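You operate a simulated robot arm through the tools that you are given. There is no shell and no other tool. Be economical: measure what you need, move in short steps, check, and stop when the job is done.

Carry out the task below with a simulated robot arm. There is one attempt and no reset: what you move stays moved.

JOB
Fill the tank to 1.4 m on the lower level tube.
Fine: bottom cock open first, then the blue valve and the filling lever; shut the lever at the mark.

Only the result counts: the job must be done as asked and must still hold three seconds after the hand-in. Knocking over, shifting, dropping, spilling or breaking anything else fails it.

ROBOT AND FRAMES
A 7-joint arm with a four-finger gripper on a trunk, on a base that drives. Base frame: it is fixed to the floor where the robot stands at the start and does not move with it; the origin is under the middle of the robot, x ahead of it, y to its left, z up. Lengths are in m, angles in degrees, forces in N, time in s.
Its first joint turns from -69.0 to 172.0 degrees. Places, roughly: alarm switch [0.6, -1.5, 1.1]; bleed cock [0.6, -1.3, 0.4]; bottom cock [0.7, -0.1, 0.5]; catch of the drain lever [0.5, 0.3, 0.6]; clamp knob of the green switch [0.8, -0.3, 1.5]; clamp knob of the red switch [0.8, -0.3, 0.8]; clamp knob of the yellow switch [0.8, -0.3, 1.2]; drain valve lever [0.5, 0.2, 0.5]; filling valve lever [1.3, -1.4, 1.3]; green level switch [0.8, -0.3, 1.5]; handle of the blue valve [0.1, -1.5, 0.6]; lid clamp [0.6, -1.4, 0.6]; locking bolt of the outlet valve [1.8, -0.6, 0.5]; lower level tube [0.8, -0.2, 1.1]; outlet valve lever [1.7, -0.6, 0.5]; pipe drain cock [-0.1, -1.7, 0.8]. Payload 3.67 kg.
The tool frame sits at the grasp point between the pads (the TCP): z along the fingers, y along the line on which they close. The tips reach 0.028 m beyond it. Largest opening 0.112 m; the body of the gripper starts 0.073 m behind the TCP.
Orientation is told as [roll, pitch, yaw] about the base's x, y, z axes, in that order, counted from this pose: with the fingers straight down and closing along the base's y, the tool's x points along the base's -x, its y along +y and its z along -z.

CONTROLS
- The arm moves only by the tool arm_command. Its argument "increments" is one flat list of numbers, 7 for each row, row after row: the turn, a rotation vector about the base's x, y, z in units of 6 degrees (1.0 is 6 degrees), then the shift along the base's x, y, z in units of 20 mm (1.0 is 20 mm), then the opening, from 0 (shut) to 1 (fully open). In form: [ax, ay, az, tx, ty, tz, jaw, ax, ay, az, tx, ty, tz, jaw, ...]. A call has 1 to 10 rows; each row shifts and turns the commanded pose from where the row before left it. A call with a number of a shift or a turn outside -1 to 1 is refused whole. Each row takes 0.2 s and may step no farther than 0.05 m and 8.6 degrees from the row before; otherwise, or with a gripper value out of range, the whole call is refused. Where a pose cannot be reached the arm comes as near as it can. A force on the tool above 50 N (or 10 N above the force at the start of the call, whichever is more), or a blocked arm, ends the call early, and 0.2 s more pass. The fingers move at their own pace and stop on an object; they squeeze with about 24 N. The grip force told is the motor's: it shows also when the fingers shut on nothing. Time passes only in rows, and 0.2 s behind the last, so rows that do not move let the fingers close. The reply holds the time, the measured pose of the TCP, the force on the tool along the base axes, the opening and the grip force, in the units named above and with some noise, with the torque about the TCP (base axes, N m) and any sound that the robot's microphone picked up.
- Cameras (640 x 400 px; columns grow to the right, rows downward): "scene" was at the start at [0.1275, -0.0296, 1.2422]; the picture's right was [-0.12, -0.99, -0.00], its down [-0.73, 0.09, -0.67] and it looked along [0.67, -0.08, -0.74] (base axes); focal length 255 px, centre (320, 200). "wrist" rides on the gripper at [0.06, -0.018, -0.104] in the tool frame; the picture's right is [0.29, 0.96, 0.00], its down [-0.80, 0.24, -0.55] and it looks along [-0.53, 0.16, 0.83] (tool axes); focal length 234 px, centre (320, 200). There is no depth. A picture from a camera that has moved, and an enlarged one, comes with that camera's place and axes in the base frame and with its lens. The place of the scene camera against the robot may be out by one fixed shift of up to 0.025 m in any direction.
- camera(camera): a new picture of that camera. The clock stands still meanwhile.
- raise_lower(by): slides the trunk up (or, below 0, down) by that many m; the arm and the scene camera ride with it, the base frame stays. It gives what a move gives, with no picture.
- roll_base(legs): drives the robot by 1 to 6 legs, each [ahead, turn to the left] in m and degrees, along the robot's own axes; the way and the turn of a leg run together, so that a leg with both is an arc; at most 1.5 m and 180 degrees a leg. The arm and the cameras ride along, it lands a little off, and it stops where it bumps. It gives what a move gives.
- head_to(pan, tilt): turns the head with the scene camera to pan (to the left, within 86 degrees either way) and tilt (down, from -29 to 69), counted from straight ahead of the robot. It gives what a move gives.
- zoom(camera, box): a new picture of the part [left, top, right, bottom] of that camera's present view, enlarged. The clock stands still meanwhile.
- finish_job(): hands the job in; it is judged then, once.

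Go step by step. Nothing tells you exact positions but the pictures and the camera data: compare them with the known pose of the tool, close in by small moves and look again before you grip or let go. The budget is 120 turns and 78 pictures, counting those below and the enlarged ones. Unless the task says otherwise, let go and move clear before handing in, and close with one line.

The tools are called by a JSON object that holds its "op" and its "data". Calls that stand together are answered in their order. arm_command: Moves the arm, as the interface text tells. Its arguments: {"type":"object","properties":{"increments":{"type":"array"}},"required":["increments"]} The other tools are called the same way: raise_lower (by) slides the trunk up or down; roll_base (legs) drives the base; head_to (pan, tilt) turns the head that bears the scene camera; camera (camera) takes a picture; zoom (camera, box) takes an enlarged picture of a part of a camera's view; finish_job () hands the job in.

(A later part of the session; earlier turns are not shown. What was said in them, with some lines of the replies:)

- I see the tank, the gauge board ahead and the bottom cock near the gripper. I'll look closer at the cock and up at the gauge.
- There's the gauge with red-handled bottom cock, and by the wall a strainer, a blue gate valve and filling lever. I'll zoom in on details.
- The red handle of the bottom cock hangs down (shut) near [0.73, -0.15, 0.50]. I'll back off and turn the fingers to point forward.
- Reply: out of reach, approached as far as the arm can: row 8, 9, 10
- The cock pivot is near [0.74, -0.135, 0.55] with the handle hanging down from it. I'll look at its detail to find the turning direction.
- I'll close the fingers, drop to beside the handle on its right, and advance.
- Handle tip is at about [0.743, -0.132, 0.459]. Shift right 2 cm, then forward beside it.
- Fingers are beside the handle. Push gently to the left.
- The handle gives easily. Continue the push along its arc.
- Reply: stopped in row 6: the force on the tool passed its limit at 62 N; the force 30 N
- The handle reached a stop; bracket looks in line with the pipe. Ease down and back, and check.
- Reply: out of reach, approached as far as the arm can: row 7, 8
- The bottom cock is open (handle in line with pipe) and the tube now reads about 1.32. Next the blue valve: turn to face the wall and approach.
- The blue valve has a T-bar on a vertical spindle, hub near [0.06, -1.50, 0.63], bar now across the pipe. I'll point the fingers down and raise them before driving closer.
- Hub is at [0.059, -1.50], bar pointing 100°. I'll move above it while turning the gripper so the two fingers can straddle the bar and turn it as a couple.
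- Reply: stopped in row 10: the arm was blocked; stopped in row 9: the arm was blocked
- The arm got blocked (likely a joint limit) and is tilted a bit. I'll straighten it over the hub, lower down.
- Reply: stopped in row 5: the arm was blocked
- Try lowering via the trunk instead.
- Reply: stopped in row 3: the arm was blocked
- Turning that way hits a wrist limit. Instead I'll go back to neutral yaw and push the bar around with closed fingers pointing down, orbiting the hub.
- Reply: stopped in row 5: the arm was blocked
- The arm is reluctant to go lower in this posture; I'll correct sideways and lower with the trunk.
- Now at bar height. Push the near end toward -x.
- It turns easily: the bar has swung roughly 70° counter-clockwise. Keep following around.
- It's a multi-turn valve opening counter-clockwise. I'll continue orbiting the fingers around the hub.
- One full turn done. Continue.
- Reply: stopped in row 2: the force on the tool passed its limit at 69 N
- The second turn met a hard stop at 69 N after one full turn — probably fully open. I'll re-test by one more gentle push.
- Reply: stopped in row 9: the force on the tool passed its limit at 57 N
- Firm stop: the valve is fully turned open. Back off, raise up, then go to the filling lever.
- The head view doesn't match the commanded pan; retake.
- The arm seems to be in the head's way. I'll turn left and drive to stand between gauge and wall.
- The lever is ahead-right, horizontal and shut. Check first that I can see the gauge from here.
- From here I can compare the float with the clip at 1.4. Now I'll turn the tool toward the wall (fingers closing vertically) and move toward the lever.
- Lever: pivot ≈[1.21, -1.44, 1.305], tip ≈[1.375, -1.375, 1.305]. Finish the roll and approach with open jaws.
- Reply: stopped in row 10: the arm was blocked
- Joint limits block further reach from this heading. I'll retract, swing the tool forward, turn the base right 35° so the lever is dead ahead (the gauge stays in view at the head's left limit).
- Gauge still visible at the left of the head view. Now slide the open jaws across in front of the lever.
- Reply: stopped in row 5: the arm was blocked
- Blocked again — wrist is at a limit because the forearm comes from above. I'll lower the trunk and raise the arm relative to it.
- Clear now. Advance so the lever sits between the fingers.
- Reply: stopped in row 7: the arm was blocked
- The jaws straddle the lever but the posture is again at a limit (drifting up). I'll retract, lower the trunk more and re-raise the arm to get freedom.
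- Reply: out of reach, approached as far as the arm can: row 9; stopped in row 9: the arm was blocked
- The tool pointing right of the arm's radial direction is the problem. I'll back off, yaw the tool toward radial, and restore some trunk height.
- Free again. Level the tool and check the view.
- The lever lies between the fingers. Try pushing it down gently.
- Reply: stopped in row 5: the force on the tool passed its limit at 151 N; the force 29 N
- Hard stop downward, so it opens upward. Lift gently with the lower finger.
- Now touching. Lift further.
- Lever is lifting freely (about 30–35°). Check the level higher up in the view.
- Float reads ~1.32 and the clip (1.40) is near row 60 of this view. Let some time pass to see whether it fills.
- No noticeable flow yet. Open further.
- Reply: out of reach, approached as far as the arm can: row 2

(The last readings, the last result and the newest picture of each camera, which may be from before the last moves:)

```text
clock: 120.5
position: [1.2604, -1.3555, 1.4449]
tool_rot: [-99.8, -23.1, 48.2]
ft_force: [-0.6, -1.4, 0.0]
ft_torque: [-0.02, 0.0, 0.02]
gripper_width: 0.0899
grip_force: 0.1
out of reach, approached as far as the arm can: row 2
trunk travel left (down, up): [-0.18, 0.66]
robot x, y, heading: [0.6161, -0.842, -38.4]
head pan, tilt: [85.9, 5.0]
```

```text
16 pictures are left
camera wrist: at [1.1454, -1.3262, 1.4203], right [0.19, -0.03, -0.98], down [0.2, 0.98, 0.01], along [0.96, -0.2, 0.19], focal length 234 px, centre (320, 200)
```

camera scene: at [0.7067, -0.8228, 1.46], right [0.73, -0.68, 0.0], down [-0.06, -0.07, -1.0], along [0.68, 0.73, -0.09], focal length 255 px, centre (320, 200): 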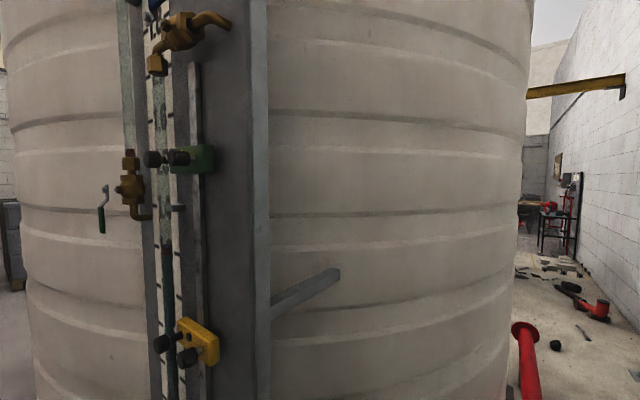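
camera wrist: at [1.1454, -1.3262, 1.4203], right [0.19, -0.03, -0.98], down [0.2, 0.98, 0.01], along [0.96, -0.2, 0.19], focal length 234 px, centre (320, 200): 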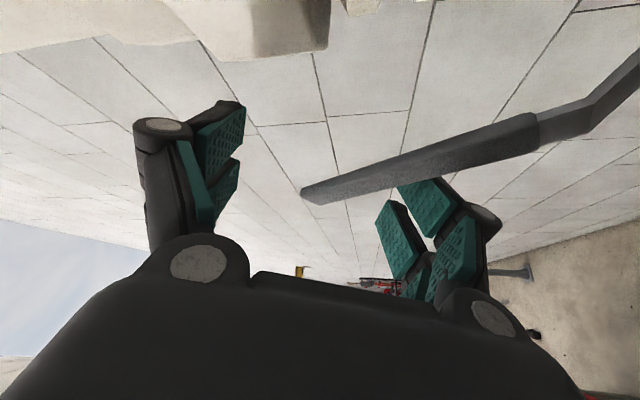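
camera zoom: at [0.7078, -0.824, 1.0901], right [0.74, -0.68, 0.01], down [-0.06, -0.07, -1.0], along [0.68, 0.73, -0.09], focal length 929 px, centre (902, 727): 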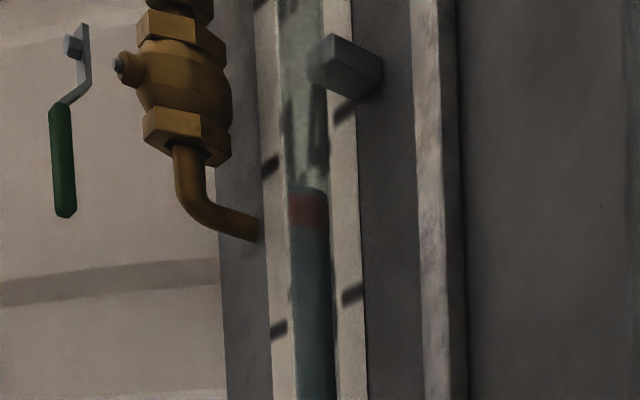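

Slight rise perhaps. Wait 2 s to measure the rate at this opening.

{"op": "arm_command", "data": {"increments": [0, 0, 0, 0, 0, 0, 0.8, 0, 0, 0, 0, 0, 0, 0.8, 0, 0, 0, 0, 0, 0, 0.8, 0, 0, 0, 0, 0, 0, 0.8, 0, 0, 0, 0, 0, 0, 0.8, 0, 0, 0, 0, 0, 0, 0.8, 0, 0, 0, 0, 0, 0, 0.8, 0, 0, 0, 0, 0, 0, 0.8, 0, 0, 0, 0, 0, 0, 0.8, 0, 0, 0, 0, 0, 0, 0.8]}}

{"op": "zoom", "data": {"camera": "scene", "box": [100, 0, 220, 110]}}

```text
clock: 122.7
position: [1.262, -1.3558, 1.4441]
tool_rot: [-99.7, -22.9, 48.2]
ft_force: [-0.2, 0.3, -0.6]
ft_torque: [0.02, -0.02, 0.02]
gripper_width: 0.0897
grip_force: 0.1
trunk travel left (down, up): [-0.18, 0.66]
robot x, y, heading: [0.6114, -0.8495, -38.6]
head pan, tilt: [85.9, 5.0]
```

```text
3.64 times, centred on (160, 55) of scene
camera zoom: at [0.7093, -0.8235, 1.0899], right [0.74, -0.68, 0.0], down [-0.06, -0.07, -1.0], along [0.68, 0.73, -0.09], focal length 929 px, centre (902, 727)
```

zoom: 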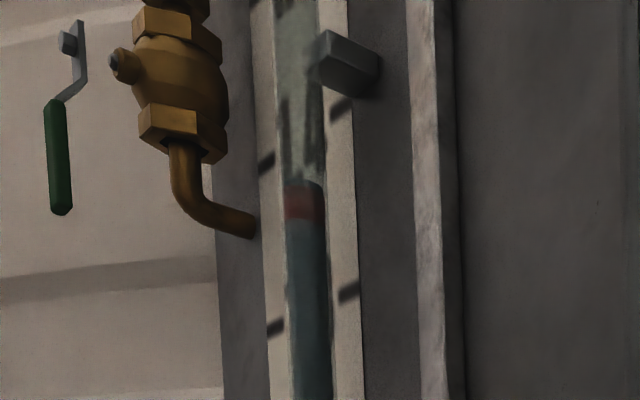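

It fills slowly (~1.2 mm/s). Open the lever further for a brisker fill.

{"op": "arm_command", "data": {"increments": [0, 0, 0, -0.5, 0, 0.3, 0.8, 0, 0, 0, -0.6, 0, 0.3, 0.8, 0, 0, 0, -0.6, 0, 0.3, 0.8, 0, 0, 0, -0.6, 0, 0.2, 0.8, 0, 0, 0, 0, 0, 0, 0.8, 0, 0, 0, 0, 0, 0, 0.8, 0, 0, 0, 0, 0, 0, 0.8, 0, 0, 0, 0, 0, 0, 0.8, 0, 0, 0, 0, 0, 0, 0.8, 0, 0, 0, 0, 0, 0, 0.8]}}

{"op": "zoom", "data": {"camera": "scene", "box": [100, 0, 220, 110]}}

```text
clock: 124.9
position: [1.2174, -1.3545, 1.4651]
tool_rot: [-99.7, -22.9, 48.1]
ft_force: [-0.4, 1.2, 0.3]
ft_torque: [0.02, -0.02, 0.01]
gripper_width: 0.0895
grip_force: 0.0
trunk travel left (down, up): [-0.18, 0.66]
robot x, y, heading: [0.6098, -0.8394, -38.4]
head pan, tilt: [85.9, 5.0]
```

```text
3.64 times, centred on (160, 55) of scene
camera zoom: at [0.7092, -0.8235, 1.0899], right [0.74, -0.68, 0.0], down [-0.06, -0.07, -1.0], along [0.68, 0.73, -0.09], focal length 929 px, centre (902, 727)
```

zoom: 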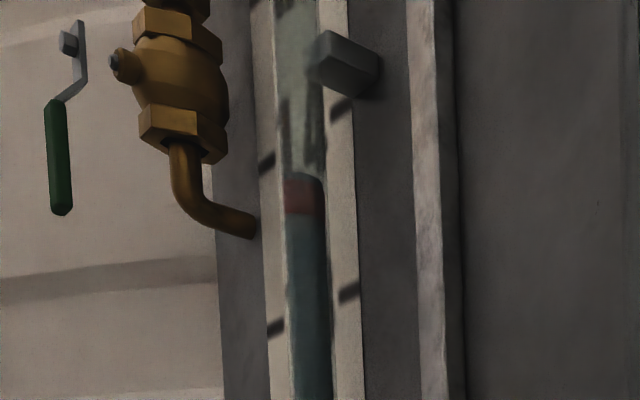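

Now about 2 mm/s. Wait in batches.

{"op": "arm_command", "data": {"increments": [0, 0, 0, 0, 0, 0, 0.8, 0, 0, 0, 0, 0, 0, 0.8, 0, 0, 0, 0, 0, 0, 0.8, 0, 0, 0, 0, 0, 0, 0.8, 0, 0, 0, 0, 0, 0, 0.8, 0, 0, 0, 0, 0, 0, 0.8, 0, 0, 0, 0, 0, 0, 0.8, 0, 0, 0, 0, 0, 0, 0.8, 0, 0, 0, 0, 0, 0, 0.8, 0, 0, 0, 0, 0, 0, 0.8]}}

{"op": "arm_command", "data": {"increments": [0, 0, 0, 0, 0, 0, 0.8, 0, 0, 0, 0, 0, 0, 0.8, 0, 0, 0, 0, 0, 0, 0.8, 0, 0, 0, 0, 0, 0, 0.8, 0, 0, 0, 0, 0, 0, 0.8, 0, 0, 0, 0, 0, 0, 0.8, 0, 0, 0, 0, 0, 0, 0.8, 0, 0, 0, 0, 0, 0, 0.8, 0, 0, 0, 0, 0, 0, 0.8, 0, 0, 0, 0, 0, 0, 0.8]}}

{"op": "arm_command", "data": {"increments": [0, 0, 0, 0, 0, 0, 0.8, 0, 0, 0, 0, 0, 0, 0.8, 0, 0, 0, 0, 0, 0, 0.8, 0, 0, 0, 0, 0, 0, 0.8, 0, 0, 0, 0, 0, 0, 0.8, 0, 0, 0, 0, 0, 0, 0.8, 0, 0, 0, 0, 0, 0, 0.8, 0, 0, 0, 0, 0, 0, 0.8, 0, 0, 0, 0, 0, 0, 0.8, 0, 0, 0, 0, 0, 0, 0.8]}}

{"op": "zoom", "data": {"camera": "scene", "box": [100, 0, 220, 110]}}

```text
clock: 127.1
position: [1.2172, -1.3555, 1.4657]
tool_rot: [-99.7, -22.9, 48.1]
ft_force: [-0.4, -0.3, 0.7]
ft_torque: [-0.03, -0.01, -0.01]
gripper_width: 0.0897
grip_force: 0.1
trunk travel left (down, up): [-0.18, 0.66]
robot x, y, heading: [0.6102, -0.8438, -38.7]
head pan, tilt: [85.9, 5.0]
```

```text
clock: 129.3
position: [1.2169, -1.3552, 1.4654]
tool_rot: [-99.7, -23.0, 48.2]
ft_force: [0.5, 0.7, -0.1]
ft_torque: [0.01, -0.03, 0.01]
gripper_width: 0.0896
grip_force: 0.0
trunk travel left (down, up): [-0.18, 0.66]
robot x, y, heading: [0.6119, -0.8426, -38.6]
head pan, tilt: [85.9, 5.0]
```

```text
clock: 131.5
position: [1.2166, -1.3551, 1.4656]
tool_rot: [-99.7, -22.9, 48.1]
ft_force: [0.0, -0.9, 0.5]
ft_torque: [-0.01, -0.01, -0.01]
gripper_width: 0.0896
grip_force: 0.0
trunk travel left (down, up): [-0.18, 0.66]
robot x, y, heading: [0.6117, -0.8429, -38.3]
head pan, tilt: [85.9, 5.0]
```

```text
3.64 times, centred on (160, 55) of scene
camera zoom: at [0.7092, -0.8235, 1.0899], right [0.74, -0.68, 0.0], down [-0.06, -0.07, -1.0], along [0.68, 0.73, -0.09], focal length 929 px, centre (902, 727)
```

zoom: 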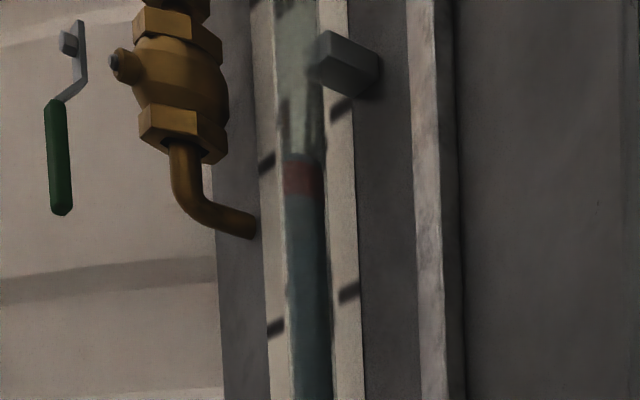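

Rate ≈1.6 mm/s; about 40 s more. Keep waiting.

{"op": "arm_command", "data": {"increments": [0, 0, 0, 0, 0, 0, 0.8, 0, 0, 0, 0, 0, 0, 0.8, 0, 0, 0, 0, 0, 0, 0.8, 0, 0, 0, 0, 0, 0, 0.8, 0, 0, 0, 0, 0, 0, 0.8, 0, 0, 0, 0, 0, 0, 0.8, 0, 0, 0, 0, 0, 0, 0.8, 0, 0, 0, 0, 0, 0, 0.8, 0, 0, 0, 0, 0, 0, 0.8, 0, 0, 0, 0, 0, 0, 0.8]}}

{"op": "arm_command", "data": {"increments": [0, 0, 0, 0, 0, 0, 0.8, 0, 0, 0, 0, 0, 0, 0.8, 0, 0, 0, 0, 0, 0, 0.8, 0, 0, 0, 0, 0, 0, 0.8, 0, 0, 0, 0, 0, 0, 0.8, 0, 0, 0, 0, 0, 0, 0.8, 0, 0, 0, 0, 0, 0, 0.8, 0, 0, 0, 0, 0, 0, 0.8, 0, 0, 0, 0, 0, 0, 0.8, 0, 0, 0, 0, 0, 0, 0.8]}}

{"op": "arm_command", "data": {"increments": [0, 0, 0, 0, 0, 0, 0.8, 0, 0, 0, 0, 0, 0, 0.8, 0, 0, 0, 0, 0, 0, 0.8, 0, 0, 0, 0, 0, 0, 0.8, 0, 0, 0, 0, 0, 0, 0.8, 0, 0, 0, 0, 0, 0, 0.8, 0, 0, 0, 0, 0, 0, 0.8, 0, 0, 0, 0, 0, 0, 0.8, 0, 0, 0, 0, 0, 0, 0.8, 0, 0, 0, 0, 0, 0, 0.8]}}

{"op": "arm_command", "data": {"increments": [0, 0, 0, 0, 0, 0, 0.8, 0, 0, 0, 0, 0, 0, 0.8, 0, 0, 0, 0, 0, 0, 0.8, 0, 0, 0, 0, 0, 0, 0.8, 0, 0, 0, 0, 0, 0, 0.8, 0, 0, 0, 0, 0, 0, 0.8, 0, 0, 0, 0, 0, 0, 0.8, 0, 0, 0, 0, 0, 0, 0.8, 0, 0, 0, 0, 0, 0, 0.8, 0, 0, 0, 0, 0, 0, 0.8]}}

{"op": "arm_command", "data": {"increments": [0, 0, 0, 0, 0, 0, 0.8, 0, 0, 0, 0, 0, 0, 0.8, 0, 0, 0, 0, 0, 0, 0.8, 0, 0, 0, 0, 0, 0, 0.8, 0, 0, 0, 0, 0, 0, 0.8, 0, 0, 0, 0, 0, 0, 0.8, 0, 0, 0, 0, 0, 0, 0.8, 0, 0, 0, 0, 0, 0, 0.8, 0, 0, 0, 0, 0, 0, 0.8, 0, 0, 0, 0, 0, 0, 0.8]}}

{"op": "arm_command", "data": {"increments": [0, 0, 0, 0, 0, 0, 0.8, 0, 0, 0, 0, 0, 0, 0.8, 0, 0, 0, 0, 0, 0, 0.8, 0, 0, 0, 0, 0, 0, 0.8, 0, 0, 0, 0, 0, 0, 0.8, 0, 0, 0, 0, 0, 0, 0.8, 0, 0, 0, 0, 0, 0, 0.8, 0, 0, 0, 0, 0, 0, 0.8, 0, 0, 0, 0, 0, 0, 0.8, 0, 0, 0, 0, 0, 0, 0.8]}}

{"op": "zoom", "data": {"camera": "scene", "box": [100, 0, 220, 110]}}

```text
clock: 133.7
position: [1.2172, -1.3548, 1.4665]
tool_rot: [-99.7, -22.9, 48.2]
ft_force: [0.4, -0.1, -0.8]
ft_torque: [0.01, -0.02, -0.01]
gripper_width: 0.0897
grip_force: 0.1
trunk travel left (down, up): [-0.18, 0.66]
robot x, y, heading: [0.612, -0.8417, -38.9]
head pan, tilt: [85.9, 5.0]
```

```text
clock: 135.9
position: [1.2168, -1.3553, 1.4659]
tool_rot: [-99.7, -22.8, 48.1]
ft_force: [-0.3, 0.0, -0.1]
ft_torque: [0.0, 0.01, 0.02]
gripper_width: 0.0894
grip_force: 0.1
trunk travel left (down, up): [-0.18, 0.66]
robot x, y, heading: [0.6089, -0.8439, -38.4]
head pan, tilt: [85.9, 5.0]
```

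```text
clock: 138.1
position: [1.2162, -1.3545, 1.4659]
tool_rot: [-99.7, -23.0, 48.2]
ft_force: [0.7, -0.5, -0.1]
ft_torque: [0.0, -0.02, -0.03]
gripper_width: 0.0898
grip_force: 0.1
trunk travel left (down, up): [-0.18, 0.66]
robot x, y, heading: [0.6132, -0.8443, -38.6]
head pan, tilt: [85.9, 5.0]
```

```text
clock: 140.3
position: [1.2164, -1.3545, 1.4658]
tool_rot: [-99.7, -23.0, 48.1]
ft_force: [0.3, 0.4, -0.5]
ft_torque: [-0.03, 0.0, -0.01]
gripper_width: 0.0895
grip_force: 0.1
trunk travel left (down, up): [-0.18, 0.66]
robot x, y, heading: [0.6115, -0.8453, -38.7]
head pan, tilt: [85.9, 5.0]
```

```text
clock: 142.5
position: [1.2159, -1.3559, 1.4653]
tool_rot: [-99.7, -22.9, 48.2]
ft_force: [-0.1, -0.7, 0.2]
ft_torque: [-0.01, -0.01, 0.01]
gripper_width: 0.0896
grip_force: 0.1
trunk travel left (down, up): [-0.18, 0.66]
robot x, y, heading: [0.6093, -0.8451, -38.7]
head pan, tilt: [85.9, 5.0]
```

```text
clock: 144.7
position: [1.2174, -1.3538, 1.4654]
tool_rot: [-99.7, -22.8, 48.0]
ft_force: [-0.7, -0.4, 0.0]
ft_torque: [0.0, 0.01, -0.01]
gripper_width: 0.0897
grip_force: 0.0
trunk travel left (down, up): [-0.18, 0.66]
robot x, y, heading: [0.6066, -0.8432, -38.6]
head pan, tilt: [85.9, 5.0]
```

```text
3.64 times, centred on (160, 55) of scene
camera zoom: at [0.7092, -0.8235, 1.0899], right [0.74, -0.68, 0.0], down [-0.06, -0.07, -1.0], along [0.68, 0.73, -0.09], focal length 929 px, centre (902, 727)
```

zoom: 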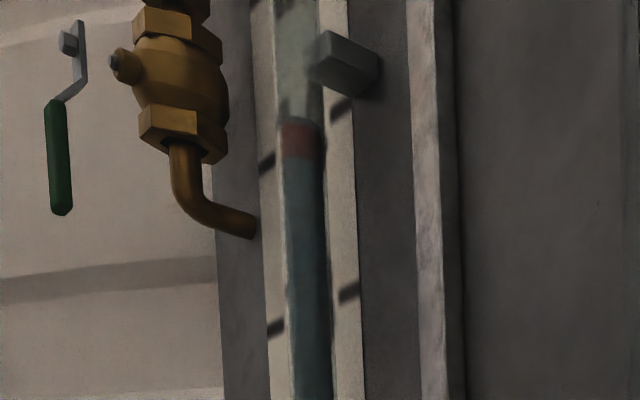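

Steady 1.45 mm/s; I calibrate the 1.40 mark to about row 41 for the float's middle (now 140). About 30 s remain.

{"op": "arm_command", "data": {"increments": [0, 0, 0, 0, 0, 0, 0.8, 0, 0, 0, 0, 0, 0, 0.8, 0, 0, 0, 0, 0, 0, 0.8, 0, 0, 0, 0, 0, 0, 0.8, 0, 0, 0, 0, 0, 0, 0.8, 0, 0, 0, 0, 0, 0, 0.8, 0, 0, 0, 0, 0, 0, 0.8, 0, 0, 0, 0, 0, 0, 0.8, 0, 0, 0, 0, 0, 0, 0.8, 0, 0, 0, 0, 0, 0, 0.8]}}

{"op": "arm_command", "data": {"increments": [0, 0, 0, 0, 0, 0, 0.8, 0, 0, 0, 0, 0, 0, 0.8, 0, 0, 0, 0, 0, 0, 0.8, 0, 0, 0, 0, 0, 0, 0.8, 0, 0, 0, 0, 0, 0, 0.8, 0, 0, 0, 0, 0, 0, 0.8, 0, 0, 0, 0, 0, 0, 0.8, 0, 0, 0, 0, 0, 0, 0.8, 0, 0, 0, 0, 0, 0, 0.8, 0, 0, 0, 0, 0, 0, 0.8]}}

{"op": "arm_command", "data": {"increments": [0, 0, 0, 0, 0, 0, 0.8, 0, 0, 0, 0, 0, 0, 0.8, 0, 0, 0, 0, 0, 0, 0.8, 0, 0, 0, 0, 0, 0, 0.8, 0, 0, 0, 0, 0, 0, 0.8, 0, 0, 0, 0, 0, 0, 0.8, 0, 0, 0, 0, 0, 0, 0.8, 0, 0, 0, 0, 0, 0, 0.8, 0, 0, 0, 0, 0, 0, 0.8, 0, 0, 0, 0, 0, 0, 0.8]}}

{"op": "arm_command", "data": {"increments": [0, 0, 0, 0, 0, 0, 0.8, 0, 0, 0, 0, 0, 0, 0.8, 0, 0, 0, 0, 0, 0, 0.8, 0, 0, 0, 0, 0, 0, 0.8, 0, 0, 0, 0, 0, 0, 0.8, 0, 0, 0, 0, 0, 0, 0.8, 0, 0, 0, 0, 0, 0, 0.8, 0, 0, 0, 0, 0, 0, 0.8, 0, 0, 0, 0, 0, 0, 0.8, 0, 0, 0, 0, 0, 0, 0.8]}}

{"op": "arm_command", "data": {"increments": [0, 0, 0, 0, 0, 0, 0.8, 0, 0, 0, 0, 0, 0, 0.8, 0, 0, 0, 0, 0, 0, 0.8, 0, 0, 0, 0, 0, 0, 0.8, 0, 0, 0, 0, 0, 0, 0.8, 0, 0, 0, 0, 0, 0, 0.8, 0, 0, 0, 0, 0, 0, 0.8, 0, 0, 0, 0, 0, 0, 0.8, 0, 0, 0, 0, 0, 0, 0.8, 0, 0, 0, 0, 0, 0, 0.8]}}

{"op": "arm_command", "data": {"increments": [0, 0, 0, 0, 0, 0, 0.8, 0, 0, 0, 0, 0, 0, 0.8, 0, 0, 0, 0, 0, 0, 0.8, 0, 0, 0, 0, 0, 0, 0.8, 0, 0, 0, 0, 0, 0, 0.8, 0, 0, 0, 0, 0, 0, 0.8, 0, 0, 0, 0, 0, 0, 0.8, 0, 0, 0, 0, 0, 0, 0.8, 0, 0, 0, 0, 0, 0, 0.8, 0, 0, 0, 0, 0, 0, 0.8]}}

{"op": "arm_command", "data": {"increments": [0, 0, 0, 0, 0, 0, 0.8, 0, 0, 0, 0, 0, 0, 0.8, 0, 0, 0, 0, 0, 0, 0.8, 0, 0, 0, 0, 0, 0, 0.8, 0, 0, 0, 0, 0, 0, 0.8, 0, 0, 0, 0, 0, 0, 0.8, 0, 0, 0, 0, 0, 0, 0.8, 0, 0, 0, 0, 0, 0, 0.8, 0, 0, 0, 0, 0, 0, 0.8, 0, 0, 0, 0, 0, 0, 0.8]}}

{"op": "arm_command", "data": {"increments": [0, 0, 0, 0, 0, 0, 0.8, 0, 0, 0, 0, 0, 0, 0.8, 0, 0, 0, 0, 0, 0, 0.8, 0, 0, 0, 0, 0, 0, 0.8, 0, 0, 0, 0, 0, 0, 0.8, 0, 0, 0, 0, 0, 0, 0.8, 0, 0, 0, 0, 0, 0, 0.8, 0, 0, 0, 0, 0, 0, 0.8, 0, 0, 0, 0, 0, 0, 0.8, 0, 0, 0, 0, 0, 0, 0.8]}}

{"op": "zoom", "data": {"camera": "scene", "box": [100, 0, 220, 110]}}

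{"op": "camera", "data": {"camera": "wrist"}}

```text
clock: 146.9
position: [1.2174, -1.3551, 1.4647]
tool_rot: [-99.6, -22.9, 48.1]
ft_force: [1.0, 0.8, -0.5]
ft_torque: [0.03, 0.0, 0.0]
gripper_width: 0.0897
grip_force: 0.2
trunk travel left (down, up): [-0.18, 0.66]
robot x, y, heading: [0.6117, -0.8464, -38.6]
head pan, tilt: [85.9, 5.0]
```

```text
clock: 149.1
position: [1.216, -1.3546, 1.4657]
tool_rot: [-99.7, -22.9, 48.1]
ft_force: [-0.1, 0.5, 0.2]
ft_torque: [0.02, -0.01, -0.01]
gripper_width: 0.0894
grip_force: 0.0
trunk travel left (down, up): [-0.18, 0.66]
robot x, y, heading: [0.6131, -0.8476, -38.7]
head pan, tilt: [85.9, 5.0]
```

```text
clock: 151.3
position: [1.2167, -1.3534, 1.4648]
tool_rot: [-99.7, -22.8, 48.1]
ft_force: [-0.4, 0.0, 0.6]
ft_torque: [0.01, -0.02, 0.0]
gripper_width: 0.0896
grip_force: 0.1
trunk travel left (down, up): [-0.18, 0.66]
robot x, y, heading: [0.6115, -0.8456, -38.7]
head pan, tilt: [85.9, 5.0]
```

```text
clock: 153.5
position: [1.2172, -1.354, 1.4664]
tool_rot: [-99.8, -22.9, 48.0]
ft_force: [-0.4, -0.3, 0.1]
ft_torque: [-0.01, 0.01, 0.03]
gripper_width: 0.0896
grip_force: 0.1
trunk travel left (down, up): [-0.18, 0.66]
robot x, y, heading: [0.6125, -0.845, -38.8]
head pan, tilt: [85.9, 5.0]
```

```text
clock: 155.7
position: [1.2168, -1.3535, 1.465]
tool_rot: [-99.6, -22.9, 48.2]
ft_force: [-0.7, -0.9, 0.3]
ft_torque: [0.01, -0.03, 0.01]
gripper_width: 0.0896
grip_force: 0.2
trunk travel left (down, up): [-0.18, 0.66]
robot x, y, heading: [0.6104, -0.8429, -38.4]
head pan, tilt: [85.9, 5.0]
```

```text
clock: 157.9
position: [1.2165, -1.3556, 1.4647]
tool_rot: [-99.7, -22.9, 48.0]
ft_force: [0.4, 0.9, -0.6]
ft_torque: [-0.02, -0.01, 0.03]
gripper_width: 0.0897
grip_force: 0.1
trunk travel left (down, up): [-0.18, 0.66]
robot x, y, heading: [0.6131, -0.8454, -38.8]
head pan, tilt: [85.9, 5.0]
```

```text
clock: 160.1
position: [1.2177, -1.3544, 1.4661]
tool_rot: [-99.7, -22.8, 48.1]
ft_force: [0.2, 0.2, 0.5]
ft_torque: [-0.01, -0.03, 0.0]
gripper_width: 0.0898
grip_force: 0.1
trunk travel left (down, up): [-0.18, 0.66]
robot x, y, heading: [0.6127, -0.8489, -38.6]
head pan, tilt: [85.9, 5.0]
```

```text
clock: 162.3
position: [1.2163, -1.3547, 1.4655]
tool_rot: [-99.7, -22.8, 48.1]
ft_force: [0.0, 0.1, 0.2]
ft_torque: [-0.01, -0.01, -0.01]
gripper_width: 0.0898
grip_force: 0.0
trunk travel left (down, up): [-0.18, 0.66]
robot x, y, heading: [0.6149, -0.8433, -38.7]
head pan, tilt: [85.9, 5.0]
```

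```text
3.64 times, centred on (160, 55) of scene
camera zoom: at [0.7092, -0.8235, 1.0899], right [0.74, -0.68, 0.0], down [-0.06, -0.07, -1.0], along [0.68, 0.73, -0.09], focal length 929 px, centre (902, 727)
```

zoom: 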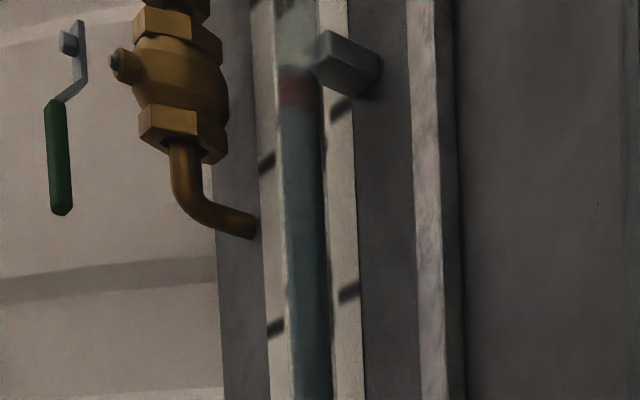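

```text
10 pictures are left
camera wrist: at [1.1015, -1.3259, 1.4412], right [0.19, -0.03, -0.98], down [0.2, 0.98, 0.01], along [0.96, -0.2, 0.19], focal length 234 px, centre (320, 200)
```

wrist: 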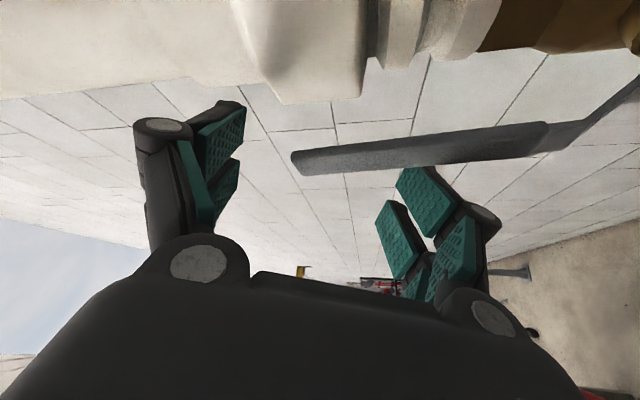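

Float middle is at row ~90; ~16 s remain. Pre-position so the upper finger sits on the lever's far side, ready to shut.

{"op": "arm_command", "data": {"increments": [0, 0, 0, 0, 0, -1, 0.8, 0, 0, 0, 0, 0, -1, 0.8, 0, 0, 0, 0, 0, -1, 0.8, 0, 0, 0, 0, 0, -0.9, 0.8, 0, 0, 0, 0, 0, 0, 0.8]}}

{"op": "camera", "data": {"camera": "wrist"}}

```text
clock: 163.1
position: [1.2093, -1.3578, 1.4302]
tool_rot: [-101.0, -23.2, 48.5]
ft_force: [3.0, -1.0, 36.7]
ft_torque: [-0.36, 0.46, -0.38]
gripper_width: 0.103
grip_force: 12.6
trunk travel left (down, up): [-0.18, 0.66]
robot x, y, heading: [0.6125, -0.8425, -38.8]
head pan, tilt: [85.9, 5.0]
stopped in row 3: the force on the tool passed its limit at 75 N (the readings are from after the stop); the commanded pose is now the measured one
```

```text
9 pictures are left
camera wrist: at [1.0951, -1.3286, 1.4032], right [0.21, -0.04, -0.98], down [0.2, 0.98, 0.0], along [0.96, -0.2, 0.21], focal length 234 px, centre (320, 200)
```

wrist: 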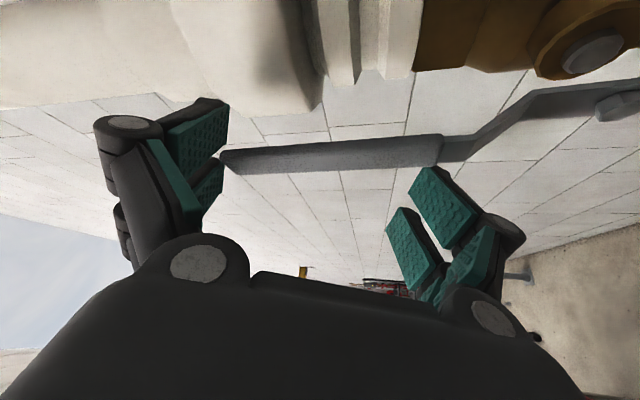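

The upper finger landed on the lever's end. I'll withdraw, close the fingers and go in on the lever's other side as a single rod.

{"op": "arm_command", "data": {"increments": [0, 0, 0, 0, 0.3, 0.6, 0.8, 0, 0, 0, 0, 1, 0, 0.8, 0, 0, 0, 0, 1, 0, 0.5, 0, 0, 0, 0, 1, 0, 0.2, 0, 0, 0, -0.4, 1, 0, 0, 0, 0, 0, -1, 0, -0.6, 0, 0, 0, 0, -1, 0, -0.8, 0, 0, 0, 0, -0.1, 0, -0.3, 0]}}

{"op": "camera", "data": {"camera": "wrist"}}

```text
clock: 164.9
position: [1.1636, -1.2743, 1.3997]
tool_rot: [-100.5, -23.2, 48.2]
ft_force: [0.3, -0.2, 0.1]
ft_torque: [0.0, 0.01, 0.0]
gripper_width: 0.0
grip_force: 24.6
trunk travel left (down, up): [-0.18, 0.66]
robot x, y, heading: [0.6109, -0.8454, -38.4]
head pan, tilt: [85.9, 5.0]
```

```text
8 pictures are left
camera wrist: at [1.0484, -1.2452, 1.3748], right [0.2, -0.04, -0.98], down [0.2, 0.98, 0.0], along [0.96, -0.2, 0.2], focal length 234 px, centre (320, 200)
```

wrist: 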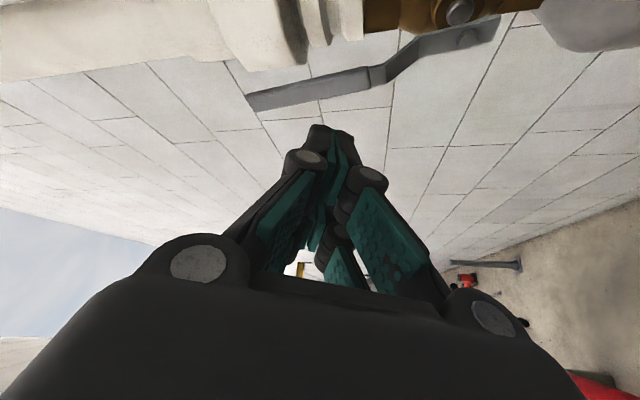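

The lever stands vertical at x≈1.188. Enter on its left side with clearance.

{"op": "arm_command", "data": {"increments": [0, 0, 0, -0.75, 0, 0.5, 0, 0, 0, 0, -0.75, 0, 0.5, 0, 0, 0, 0, 0, -1, 0, 0, 0, 0, 0, 0, -1, 0, 0, 0, 0, 0, 0, -1, 0, 0, 0, 0, 0, 0, -1, 0, 0, 0, 0, 0, 0, 0, 0, 0]}}

{"op": "camera", "data": {"camera": "wrist"}}

```text
clock: 166.5
position: [1.1343, -1.3549, 1.4198]
tool_rot: [-100.4, -23.2, 48.3]
ft_force: [-0.2, -0.6, -0.1]
ft_torque: [0.0, 0.0, -0.01]
gripper_width: 0.0
grip_force: 23.9
trunk travel left (down, up): [-0.18, 0.66]
robot x, y, heading: [0.6103, -0.8403, -38.5]
head pan, tilt: [85.9, 5.0]
```

```text
7 pictures are left
camera wrist: at [1.0188, -1.3246, 1.3946], right [0.2, -0.04, -0.98], down [0.2, 0.98, 0.0], along [0.96, -0.2, 0.2], focal length 234 px, centre (320, 200)
```

wrist: 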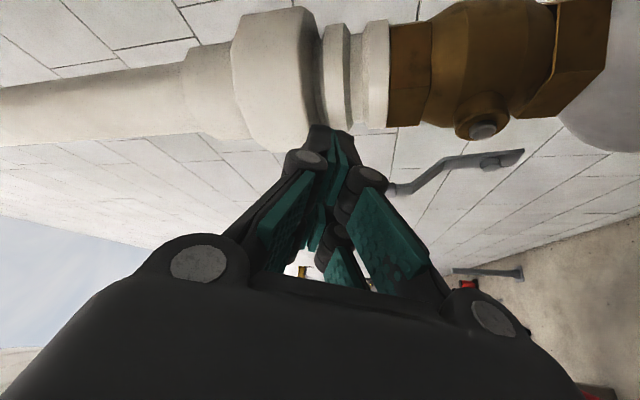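

In position left of the lever. Wait a bit while easing closer, then check the level.

{"op": "arm_command", "data": {"increments": [0, 0, 0, 0.95, 0, 0, 0, 0, 0, 0, 0.95, 0, 0, 0, 0, 0, 0, 0, 0, 0, 0, 0, 0, 0, 0, 0, 0, 0, 0, 0, 0, 0, 0, 0, 0, 0, 0, 0, 0, 0, 0, 0, 0, 0, 0, 0, 0, 0, 0, 0, 0, 0, 0, 0, 0, 0, 0, 0, 0, 0, 0, 0, 0, 0, 0, 0, 0, 0, 0, 0]}}

{"op": "arm_command", "data": {"increments": [0, 0, 0, 0, 0, 0, 0, 0, 0, 0, 0, 0, 0, 0, 0, 0, 0, 0, 0, 0, 0, 0, 0, 0, 0, 0, 0, 0, 0, 0, 0, 0, 0, 0, 0, 0, 0, 0, 0, 0, 0, 0, 0, 0, 0, 0, 0, 0, 0, 0, 0, 0, 0, 0, 0, 0, 0, 0, 0, 0, 0, 0, 0, 0, 0, 0, 0, 0, 0, 0]}}

{"op": "arm_command", "data": {"increments": [0, 0, 0, 0, 0, 0, 0, 0, 0, 0, 0, 0, 0, 0, 0, 0, 0, 0, 0, 0, 0, 0, 0, 0, 0, 0, 0, 0, 0, 0, 0, 0, 0, 0, 0, 0, 0, 0, 0, 0, 0, 0, 0, 0, 0, 0, 0, 0, 0, 0, 0, 0, 0, 0, 0, 0, 0, 0, 0, 0, 0, 0, 0, 0, 0, 0, 0, 0, 0, 0]}}

{"op": "zoom", "data": {"camera": "scene", "box": [130, 0, 190, 55]}}

```text
clock: 168.7
position: [1.1711, -1.3542, 1.4214]
tool_rot: [-100.5, -23.2, 48.1]
ft_force: [0.3, -0.3, -0.5]
ft_torque: [0.02, 0.02, -0.04]
gripper_width: 0.0002
grip_force: 24.2
trunk travel left (down, up): [-0.18, 0.66]
robot x, y, heading: [0.6102, -0.8424, -38.5]
head pan, tilt: [85.9, 5.0]
```

```text
clock: 170.9
position: [1.1711, -1.355, 1.4199]
tool_rot: [-100.3, -23.3, 48.2]
ft_force: [-0.3, -0.2, -0.1]
ft_torque: [0.0, 0.01, -0.01]
gripper_width: 0.0
grip_force: 24.0
trunk travel left (down, up): [-0.18, 0.66]
robot x, y, heading: [0.6135, -0.8403, -38.8]
head pan, tilt: [85.9, 5.0]
```

```text
clock: 173.1
position: [1.1715, -1.3545, 1.4201]
tool_rot: [-100.4, -23.2, 48.2]
ft_force: [-1.3, 0.3, -0.3]
ft_torque: [-0.02, 0.0, 0.01]
gripper_width: 0.0
grip_force: 23.9
trunk travel left (down, up): [-0.18, 0.66]
robot x, y, heading: [0.61, -0.8464, -38.8]
head pan, tilt: [85.9, 5.0]
```

```text
7.27 times, centred on (160, 28) of scene
camera zoom: at [0.7083, -0.824, 1.09], right [0.74, -0.68, 0.0], down [-0.06, -0.07, -1.0], along [0.68, 0.73, -0.09], focal length 1858 px, centre (1484, 1454)
```

zoom: 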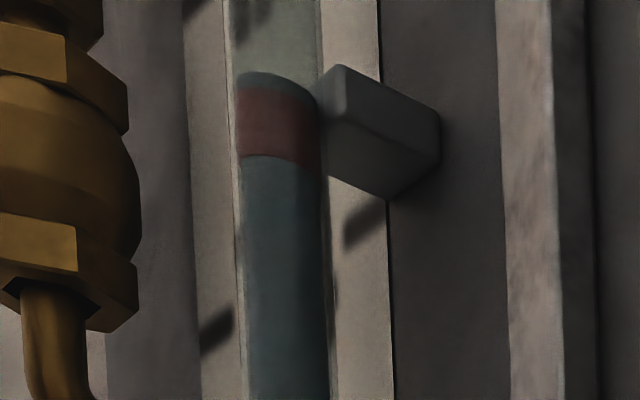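

The float is close to the clip; the projected 1.40 line on the tube is near row 81 of this view, float middle at ~122. One closer look at the water surface before timing the shut-off.

{"op": "zoom", "data": {"camera": "scene", "box": [148, 4, 172, 24]}}

```text
16.00 times, centred on (160, 14) of scene
camera zoom: at [0.7083, -0.824, 1.09], right [0.74, -0.68, 0.0], down [-0.06, -0.07, -1.0], along [0.68, 0.73, -0.09], focal length 4087 px, centre (2880, 3176)
```

zoom: 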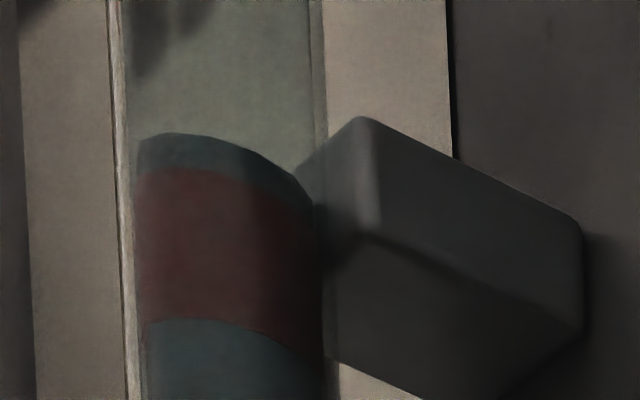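

The blue water surface (top of column) is now right at the mark, with the red ring just under it. Shut the lever now.

{"op": "arm_command", "data": {"increments": [0, 0, 0, 1, 0, 0, 0, 0, 0, 0, 1, 0, 0, 0, 0, 0, 0, 0.85, 0, -0.2, 0, 0, 0, 0, 0.85, 0, -0.2, 0, 0, 0, 0, 0.85, 0, -0.2, 0, 0, 0, 0, 0.85, 0, -0.85, 0, 0, 0, 0, 0.85, 0, -0.85, 0, 0, 0, 0, 0.375, 0, -0.9, 0, 0, 0, 0, 0.375, 0, -0.9, 0, 0, 0, 0, 0, 0, -0.6, 0]}}

{"op": "camera", "data": {"camera": "wrist"}}

```text
clock: 175.3
position: [1.3099, -1.3519, 1.3455]
tool_rot: [-101.4, -23.2, 48.8]
ft_force: [-3.4, 8.2, 24.2]
ft_torque: [0.28, 0.48, -0.14]
gripper_width: 0.0002
grip_force: 24.1
trunk travel left (down, up): [-0.18, 0.66]
robot x, y, heading: [0.6112, -0.8417, -38.4]
head pan, tilt: [85.9, 5.0]
stopped in row 10: the force on the tool passed its limit at 60 N (the readings are from after the stop); the commanded pose is now the measured one
```

```text
4 pictures are left
camera wrist: at [1.194, -1.3228, 1.3167], right [0.21, -0.05, -0.98], down [0.2, 0.98, 0.0], along [0.96, -0.2, 0.22], focal length 234 px, centre (320, 200)
```

wrist: 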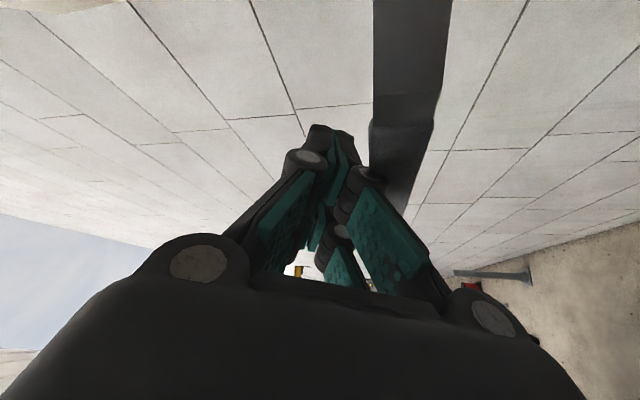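

The lever is down on its stop (shut). Back off clear and read the gauge.

{"op": "arm_command", "data": {"increments": [0, 0, 0, 0, 0.3, 0.7, 0, 0, 0, 0, 0, 0.6, 0.8, 0, 0, 0, 0, 0, 1, 0, 0, 0, 0, 0, 0, 1, 0, 0, 0, 0, 0, 0, 1, 0, 0, 0, 0, 0, -0.5, 1, 0, 0, 0, 0, 0, -0.5, 1, 0, 0]}}

{"op": "zoom", "data": {"camera": "scene", "box": [148, 4, 172, 24]}}

```text
clock: 176.9
position: [1.292, -1.2367, 1.3668]
tool_rot: [-100.9, -23.2, 48.4]
ft_force: [-0.3, 1.3, -0.9]
ft_torque: [-0.05, 0.01, 0.05]
gripper_width: 0.0
grip_force: 23.7
trunk travel left (down, up): [-0.18, 0.66]
robot x, y, heading: [0.614, -0.8443, -39.0]
head pan, tilt: [85.9, 5.0]
```

```text
16.00 times, centred on (160, 14) of scene
camera zoom: at [0.7093, -0.8238, 1.0899], right [0.74, -0.68, 0.0], down [-0.06, -0.07, -1.0], along [0.68, 0.73, -0.09], focal length 4087 px, centre (2880, 3176)
```

zoom: 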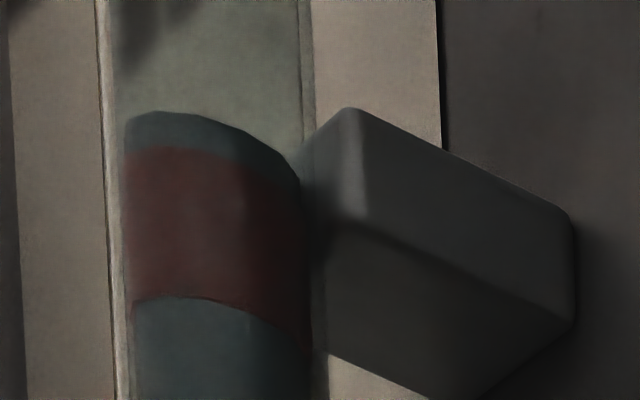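

The level rose only ~1 mm during the shut-off. I'll raise the trunk so the camera is level with the 1.4 mark to verify without parallax.

{"op": "raise_lower", "data": {"by": 0.31}}

{"op": "zoom", "data": {"camera": "scene", "box": [130, 145, 200, 205]}}

```text
clock: 179.9
position: [1.2936, -1.2352, 1.6758]
tool_rot: [-100.8, -23.1, 48.5]
ft_force: [-0.2, -0.7, -0.6]
ft_torque: [-0.01, 0.0, 0.02]
gripper_width: 0.0001
grip_force: 24.0
trunk travel left (down, up): [-0.49, 0.35]
robot x, y, heading: [0.6094, -0.8418, -38.6]
head pan, tilt: [85.9, 5.0]
```

```text
6.67 times, centred on (165, 175) of scene
camera zoom: at [0.7088, -0.8225, 1.3999], right [0.74, -0.68, 0.0], down [-0.06, -0.07, -1.0], along [0.68, 0.73, -0.09], focal length 1703 px, centre (1353, 367)
```

zoom: 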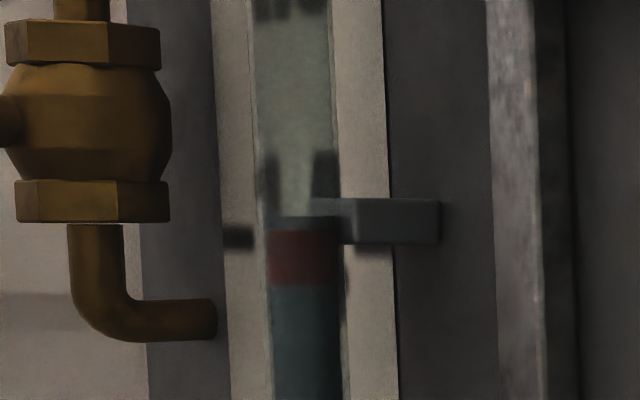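

Level view: water surface ≈1.405, red ring middle ≈1.396 — on the mark. Confirm it is holding, with the lever shut.

{"op": "arm_command", "data": {"increments": [0, 0, 0, -0.5, 0.5, 0, 0, 0, 0, 0, -0.5, 0.5, 0, 0, 0, 0, 0, 0, 0, 0, 0, 0, 0, 0, 0, 0, 0, 0, 0, 0, 0, 0, 0, 0, 0, 0, 0, 0, 0, 0, 0, 0, 0, 0, 0, 0, 0, 0, 0, 0, 0, 0, 0, 0, 0, 0, 0, 0, 0, 0, 0, 0, 0, 0, 0, 0, 0, 0, 0, 0]}}

{"op": "arm_command", "data": {"increments": [0, 0, 0, 0, 0, 0, 0, 0, 0, 0, 0, 0, 0, 0, 0, 0, 0, 0, 0, 0, 0, 0, 0, 0, 0, 0, 0, 0, 0, 0, 0, 0, 0, 0, 0, 0, 0, 0, 0, 0, 0, 0, 0, 0, 0, 0, 0, 0, 0, 0, 0, 0, 0, 0, 0, 0, 0, 0, 0, 0, 0, 0, 0, 0, 0, 0, 0, 0, 0, 0]}}

{"op": "zoom", "data": {"camera": "scene", "box": [130, 145, 200, 205]}}

```text
clock: 182.1
position: [1.2721, -1.2163, 1.6769]
tool_rot: [-100.9, -23.2, 48.5]
ft_force: [-0.3, -0.5, -0.5]
ft_torque: [0.02, 0.02, 0.02]
gripper_width: 0.0
grip_force: 23.7
trunk travel left (down, up): [-0.49, 0.35]
robot x, y, heading: [0.6143, -0.8409, -38.6]
head pan, tilt: [85.9, 5.0]
```

```text
clock: 184.3
position: [1.2735, -1.2159, 1.6764]
tool_rot: [-100.9, -23.1, 48.4]
ft_force: [0.3, 0.7, -0.2]
ft_torque: [-0.02, -0.02, 0.02]
gripper_width: 0.0002
grip_force: 24.4
trunk travel left (down, up): [-0.49, 0.35]
robot x, y, heading: [0.6127, -0.8462, -38.6]
head pan, tilt: [85.9, 5.0]
```

```text
6.67 times, centred on (165, 175) of scene
camera zoom: at [0.7087, -0.8224, 1.3999], right [0.74, -0.68, 0.0], down [-0.06, -0.07, -1.0], along [0.68, 0.73, -0.09], focal length 1703 px, centre (1353, 367)
```

zoom: 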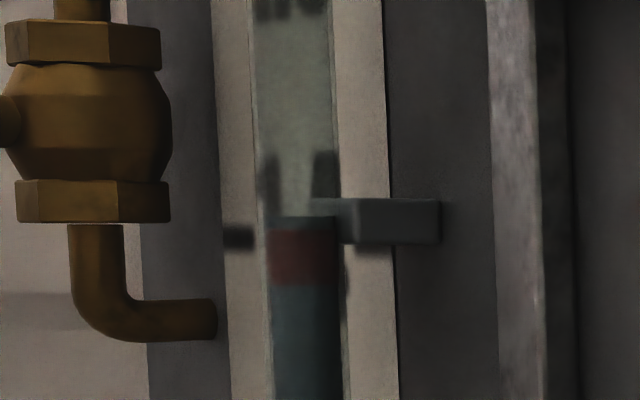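

The level is steady at the mark, the lever is shut and the arm is clear, so I'm handing in.

{"op": "finish_job", "data": {}}

```text
The job is handed in.
```

The tank is filled to the 1.4 m mark on the lower level tube. The last level view put the water surface at about 1.405 m and the middle of the red ring at about 1.396 m. The bottom cock and blue valve are open, the filling lever is shut, and the level held steady for over 4 s before I handed in.
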